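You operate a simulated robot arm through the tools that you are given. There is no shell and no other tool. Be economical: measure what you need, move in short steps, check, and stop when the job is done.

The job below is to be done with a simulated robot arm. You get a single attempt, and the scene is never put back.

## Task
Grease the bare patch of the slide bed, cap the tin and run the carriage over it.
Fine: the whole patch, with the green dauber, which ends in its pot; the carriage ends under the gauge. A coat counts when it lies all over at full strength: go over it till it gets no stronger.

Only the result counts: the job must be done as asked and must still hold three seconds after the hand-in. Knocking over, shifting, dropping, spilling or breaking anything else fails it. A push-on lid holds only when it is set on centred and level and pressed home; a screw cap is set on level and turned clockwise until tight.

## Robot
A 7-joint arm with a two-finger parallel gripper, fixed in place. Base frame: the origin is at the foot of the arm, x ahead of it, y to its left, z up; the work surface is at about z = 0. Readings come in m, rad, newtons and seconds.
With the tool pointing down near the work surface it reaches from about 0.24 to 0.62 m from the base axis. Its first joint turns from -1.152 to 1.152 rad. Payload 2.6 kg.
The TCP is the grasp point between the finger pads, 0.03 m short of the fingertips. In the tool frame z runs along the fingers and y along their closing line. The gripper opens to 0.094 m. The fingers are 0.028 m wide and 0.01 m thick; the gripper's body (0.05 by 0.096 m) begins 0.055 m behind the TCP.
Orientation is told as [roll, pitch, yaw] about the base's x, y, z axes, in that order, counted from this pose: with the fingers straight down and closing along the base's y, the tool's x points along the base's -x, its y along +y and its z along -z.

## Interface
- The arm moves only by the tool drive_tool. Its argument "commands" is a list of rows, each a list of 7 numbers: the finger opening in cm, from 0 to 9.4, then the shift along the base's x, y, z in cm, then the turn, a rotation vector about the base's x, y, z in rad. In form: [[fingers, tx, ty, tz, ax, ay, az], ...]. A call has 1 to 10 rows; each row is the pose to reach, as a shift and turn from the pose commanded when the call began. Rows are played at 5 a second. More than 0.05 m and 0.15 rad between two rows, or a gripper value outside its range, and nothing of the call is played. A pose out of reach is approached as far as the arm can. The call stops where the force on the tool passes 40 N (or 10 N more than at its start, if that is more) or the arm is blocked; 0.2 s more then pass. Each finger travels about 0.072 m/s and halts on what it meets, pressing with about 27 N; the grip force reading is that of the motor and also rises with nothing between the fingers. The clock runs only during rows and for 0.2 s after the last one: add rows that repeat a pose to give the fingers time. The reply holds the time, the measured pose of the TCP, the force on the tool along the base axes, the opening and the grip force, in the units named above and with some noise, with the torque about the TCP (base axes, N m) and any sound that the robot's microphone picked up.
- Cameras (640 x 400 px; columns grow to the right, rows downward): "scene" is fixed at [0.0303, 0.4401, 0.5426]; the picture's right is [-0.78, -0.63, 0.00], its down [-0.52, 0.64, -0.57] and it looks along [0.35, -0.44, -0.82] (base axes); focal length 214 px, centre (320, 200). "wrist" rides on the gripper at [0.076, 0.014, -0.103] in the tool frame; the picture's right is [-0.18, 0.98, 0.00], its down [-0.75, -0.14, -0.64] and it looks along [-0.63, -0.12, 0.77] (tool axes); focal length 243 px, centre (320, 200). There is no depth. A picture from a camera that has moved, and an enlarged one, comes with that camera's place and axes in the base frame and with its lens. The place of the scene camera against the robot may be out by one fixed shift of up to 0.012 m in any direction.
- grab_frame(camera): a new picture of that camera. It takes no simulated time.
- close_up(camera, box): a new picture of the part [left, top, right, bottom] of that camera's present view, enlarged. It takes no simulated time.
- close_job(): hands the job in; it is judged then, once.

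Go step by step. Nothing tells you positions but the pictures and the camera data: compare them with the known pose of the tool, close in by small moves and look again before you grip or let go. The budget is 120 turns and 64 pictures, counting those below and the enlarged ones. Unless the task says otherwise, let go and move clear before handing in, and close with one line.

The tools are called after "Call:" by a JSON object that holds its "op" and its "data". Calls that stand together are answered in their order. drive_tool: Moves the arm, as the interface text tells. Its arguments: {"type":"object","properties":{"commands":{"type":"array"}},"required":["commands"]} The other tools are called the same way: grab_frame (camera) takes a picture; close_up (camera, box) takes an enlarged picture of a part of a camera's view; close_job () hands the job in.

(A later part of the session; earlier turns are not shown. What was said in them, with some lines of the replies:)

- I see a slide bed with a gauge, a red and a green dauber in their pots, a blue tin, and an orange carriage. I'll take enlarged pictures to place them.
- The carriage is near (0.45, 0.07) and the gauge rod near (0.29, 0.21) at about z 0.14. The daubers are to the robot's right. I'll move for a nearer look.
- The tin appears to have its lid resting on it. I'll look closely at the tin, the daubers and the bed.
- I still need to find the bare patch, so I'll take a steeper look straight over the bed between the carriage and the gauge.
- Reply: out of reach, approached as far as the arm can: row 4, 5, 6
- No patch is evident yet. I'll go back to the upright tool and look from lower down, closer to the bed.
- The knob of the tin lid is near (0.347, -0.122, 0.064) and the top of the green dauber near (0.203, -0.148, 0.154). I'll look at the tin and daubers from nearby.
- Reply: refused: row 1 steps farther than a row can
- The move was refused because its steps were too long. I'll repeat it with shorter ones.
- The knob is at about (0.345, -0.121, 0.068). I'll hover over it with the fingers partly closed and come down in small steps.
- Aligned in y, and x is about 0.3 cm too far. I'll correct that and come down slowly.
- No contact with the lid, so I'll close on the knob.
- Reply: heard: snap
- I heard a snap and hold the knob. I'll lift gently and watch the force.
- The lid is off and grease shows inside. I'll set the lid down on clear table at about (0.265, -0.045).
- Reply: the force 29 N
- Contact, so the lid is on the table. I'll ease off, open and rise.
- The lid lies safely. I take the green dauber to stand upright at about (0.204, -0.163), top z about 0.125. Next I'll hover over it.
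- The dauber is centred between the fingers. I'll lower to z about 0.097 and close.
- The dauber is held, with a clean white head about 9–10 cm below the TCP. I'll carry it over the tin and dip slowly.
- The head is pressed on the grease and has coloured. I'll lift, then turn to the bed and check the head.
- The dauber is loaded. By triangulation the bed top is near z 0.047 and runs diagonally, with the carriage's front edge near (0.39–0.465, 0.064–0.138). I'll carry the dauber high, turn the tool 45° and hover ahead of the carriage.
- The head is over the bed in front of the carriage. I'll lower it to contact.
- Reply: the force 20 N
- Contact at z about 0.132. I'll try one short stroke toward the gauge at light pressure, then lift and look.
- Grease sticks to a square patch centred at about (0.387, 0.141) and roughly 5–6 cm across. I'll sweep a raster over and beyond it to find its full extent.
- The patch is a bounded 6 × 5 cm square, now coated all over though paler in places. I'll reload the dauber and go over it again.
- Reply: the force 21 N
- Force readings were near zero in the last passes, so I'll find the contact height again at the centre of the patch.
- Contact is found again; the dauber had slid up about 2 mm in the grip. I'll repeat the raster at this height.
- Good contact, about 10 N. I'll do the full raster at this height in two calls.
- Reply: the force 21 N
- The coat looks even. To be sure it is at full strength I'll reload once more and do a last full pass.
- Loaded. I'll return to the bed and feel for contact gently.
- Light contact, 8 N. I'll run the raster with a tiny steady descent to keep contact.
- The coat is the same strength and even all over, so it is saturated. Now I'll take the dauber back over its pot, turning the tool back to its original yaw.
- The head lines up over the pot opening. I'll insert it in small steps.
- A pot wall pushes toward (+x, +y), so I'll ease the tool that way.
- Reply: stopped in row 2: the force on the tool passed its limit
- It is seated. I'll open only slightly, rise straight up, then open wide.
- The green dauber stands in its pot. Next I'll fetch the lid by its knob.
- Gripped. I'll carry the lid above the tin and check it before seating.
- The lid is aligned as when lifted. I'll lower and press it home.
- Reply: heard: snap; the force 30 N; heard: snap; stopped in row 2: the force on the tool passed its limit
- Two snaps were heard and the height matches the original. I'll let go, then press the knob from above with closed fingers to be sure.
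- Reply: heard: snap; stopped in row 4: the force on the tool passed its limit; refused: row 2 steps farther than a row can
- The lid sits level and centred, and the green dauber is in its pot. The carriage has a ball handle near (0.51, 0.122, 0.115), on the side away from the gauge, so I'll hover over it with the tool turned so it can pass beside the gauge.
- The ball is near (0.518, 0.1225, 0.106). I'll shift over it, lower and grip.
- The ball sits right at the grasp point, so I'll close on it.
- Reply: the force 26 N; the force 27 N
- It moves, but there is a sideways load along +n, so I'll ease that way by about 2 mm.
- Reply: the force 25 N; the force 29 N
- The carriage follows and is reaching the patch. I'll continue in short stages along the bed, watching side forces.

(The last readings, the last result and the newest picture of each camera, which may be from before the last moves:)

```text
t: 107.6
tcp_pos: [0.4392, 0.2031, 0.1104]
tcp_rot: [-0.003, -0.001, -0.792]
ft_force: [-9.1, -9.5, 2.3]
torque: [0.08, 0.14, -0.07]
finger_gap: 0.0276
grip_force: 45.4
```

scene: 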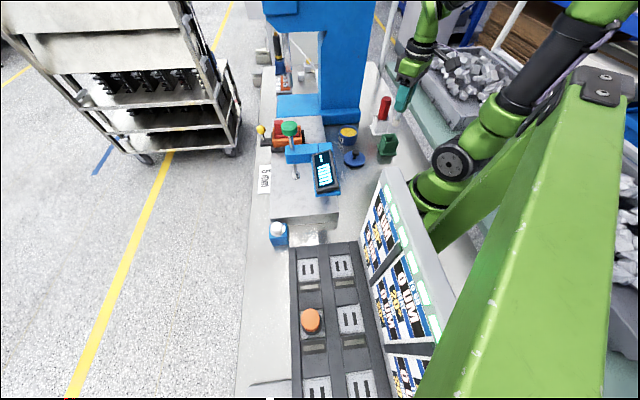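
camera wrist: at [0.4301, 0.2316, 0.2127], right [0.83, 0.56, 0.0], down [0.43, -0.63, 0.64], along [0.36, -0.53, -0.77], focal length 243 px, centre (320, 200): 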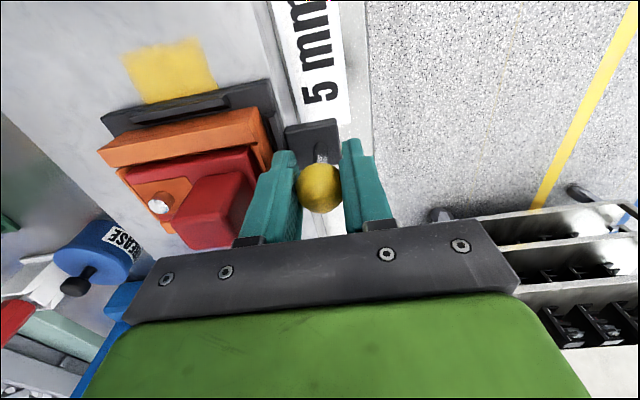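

Call:
{"op": "drive_tool", "data": {"commands": [[1, -0.77, 0.65, 0, 0, 0, 0], [1, -1.5, 1.36, 0, 0, 0, 0], [1, -2.2, 2.08, 0, 0, 0, 0], [1, -2.9, 2.78, 0, 0, 0, 0], [1, -3.6, 3.5, 0, 0, 0, 0], [1, -3.6, 3.5, 0, 0, 0, 0]]}}

Call:
{"op": "close_up", "data": {"camera": "scene", "box": [240, 110, 360, 220]}}

```text
t: 109.0
tcp_pos: [0.4039, 0.2387, 0.1105]
tcp_rot: [0.002, -0.002, -0.788]
ft_force: [-0.6, -0.8, -17.6]
torque: [0.02, -0.03, 0.14]
finger_gap: 0.0275
grip_force: 45.2
```

```text
3.64 times, centred on (300, 165) of scene
camera zoom: at [0.0304, 0.4402, 0.5425], right [-0.78, -0.63, 0.0], down [-0.52, 0.64, -0.57], along [0.35, -0.44, -0.82], focal length 780 px, centre (393, 327)
```

zoom: 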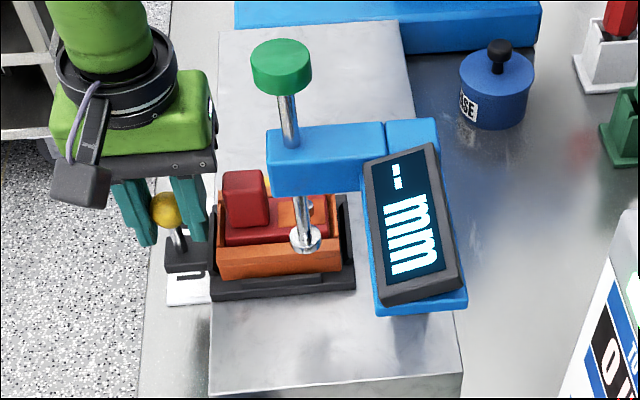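

The carriage has crossed the patch and is nearly under the gauge, with about 6 cm left. I'll go 5 cm further and check.

Call:
{"op": "drive_tool", "data": {"commands": [[1, -0.7, 0.72, -0.06, 0, 0, 0], [1, -1.4, 1.44, -0.06, 0, 0, 0], [1, -2.1, 2.17, -0.06, 0, 0, 0], [1, -2.8, 2.9, -0.06, 0, 0, 0], [1, -3.5, 3.62, -0.06, 0, 0, 0], [1, -3.5, 3.62, -0.06, 0, 0, 0]]}}

Call:
{"op": "close_up", "data": {"camera": "scene", "box": [240, 110, 360, 220]}}

```text
t: 110.4
tcp_pos: [0.3676, 0.2745, 0.1103]
tcp_rot: [-0.003, 0.002, -0.789]
ft_force: [-19.3, -14.9, 1.9]
torque: [-0.79, -0.82, -0.1]
finger_gap: 0.0274
grip_force: 44.7
```

```text
3.64 times, centred on (300, 165) of scene
camera zoom: at [0.0303, 0.4401, 0.5426], right [-0.78, -0.63, 0.0], down [-0.52, 0.64, -0.57], along [0.35, -0.44, -0.82], focal length 780 px, centre (393, 327)
```

zoom: 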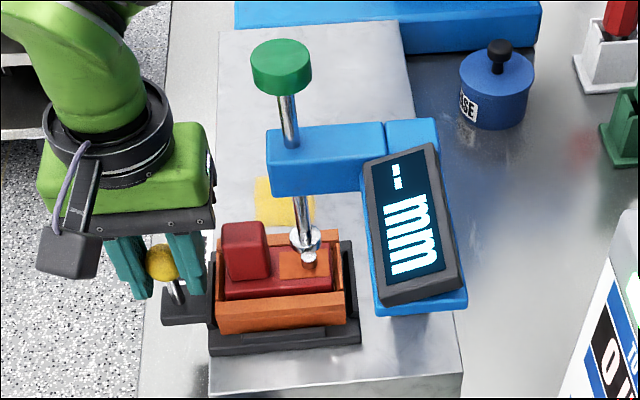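

The pin on the carriage is about 0.6 cm short of the point under the foot. I'll creep on 0.5 cm and take off the side load.

Call:
{"op": "drive_tool", "data": {"commands": [[1, -0.25, 0.08, 0, 0, 0, 0], [1, -0.45, 0.26, 0, 0, 0, 0], [1, -0.45, 0.26, 0, 0, 0, 0]]}}

Call:
{"op": "grab_frame", "data": {"camera": "wrist"}}

```text
t: 111.2
tcp_pos: [0.364, 0.2762, 0.1102]
tcp_rot: [0.005, 0.002, -0.791]
ft_force: [-5.8, -1.6, -1.1]
torque: [0.71, 0.66, -0.22]
finger_gap: 0.0273
grip_force: 45.1
```

```text
1 pictures are left
camera wrist: at [0.3201, 0.3415, 0.2129], right [0.83, 0.56, 0.0], down [0.43, -0.64, 0.64], along [0.36, -0.53, -0.77], focal length 243 px, centre (320, 200)
```

wrist: 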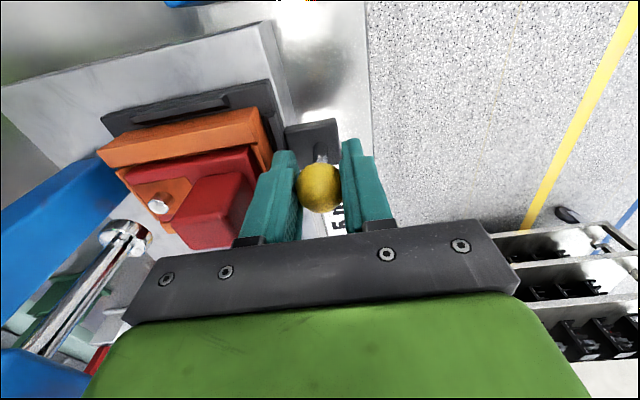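

From both views the pin is still about 0.5 cm short. I'll move that last bit, let go, and rise sideways clear of the gauge.

Call:
{"op": "drive_tool", "data": {"commands": [[1, -0.2, 0.2, 0, 0, 0, 0], [1, -0.4, 0.4, 0, 0, 0, 0], [1, -0.4, 0.4, 0, 0, 0, 0]]}}

Call:
{"op": "close_up", "data": {"camera": "scene", "box": [260, 130, 350, 220]}}

```text
t: 112.0
tcp_pos: [0.3628, 0.2803, 0.1092]
tcp_rot: [0.004, -0.005, -0.789]
ft_force: [9.1, -2.2, -5.7]
torque: [0.76, 0.76, -0.02]
finger_gap: 0.0276
grip_force: 45.2
```

```text
4.44 times, centred on (305, 175) of scene
camera zoom: at [0.0304, 0.4401, 0.5426], right [-0.78, -0.63, 0.0], down [-0.52, 0.64, -0.57], along [0.35, -0.44, -0.82], focal length 953 px, centre (387, 311)
```

zoom: 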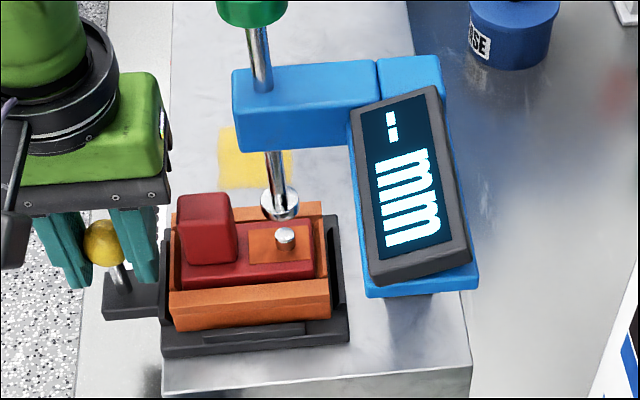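

The pin now lies under the foot as closely as I can measure, and the pictures are used up. I'll open gently and rise straight up.

Call:
{"op": "drive_tool", "data": {"commands": [[3.4, 0, 0, 0, 0, 0, 0], [4.2, 0, 0, 0, 0, 0, 0], [4.2, 0, 0, 0, 0, 0, 0], [4.2, 0, 0, 1.5, 0, 0, 0], [4.2, 0, 0, 4.5, 0, 0, 0], [4.2, 0, 0, 8.5, 0, 0, 0], [4.2, 0, 0, 12.5, 0, 0, 0], [4.2, 0, 0, 16.5, 0, 0, 0], [4.2, 0, 0, 20, 0, 0, 0]]}}

```text
t: 114.0
tcp_pos: [0.3612, 0.2804, 0.312]
tcp_rot: [0.003, -0.003, -0.79]
ft_force: [0.5, 0.0, 0.0]
torque: [-0.03, -0.01, -0.01]
finger_gap: 0.0421
grip_force: 0.1
```

The hand is clear with no force on the tool, so I'm handing in.

Call:
{"op": "close_job", "data": {}}

```text
The job is handed in.
```

I handed the job in. The patch is greased, the green dauber is back in its pot and the lid is pressed onto the tin. The carriage has been run over the patch to the gauge; its pin is within about 3 mm of the spot under the foot by my estimate, and the display still read "-- mm" in my last picture.
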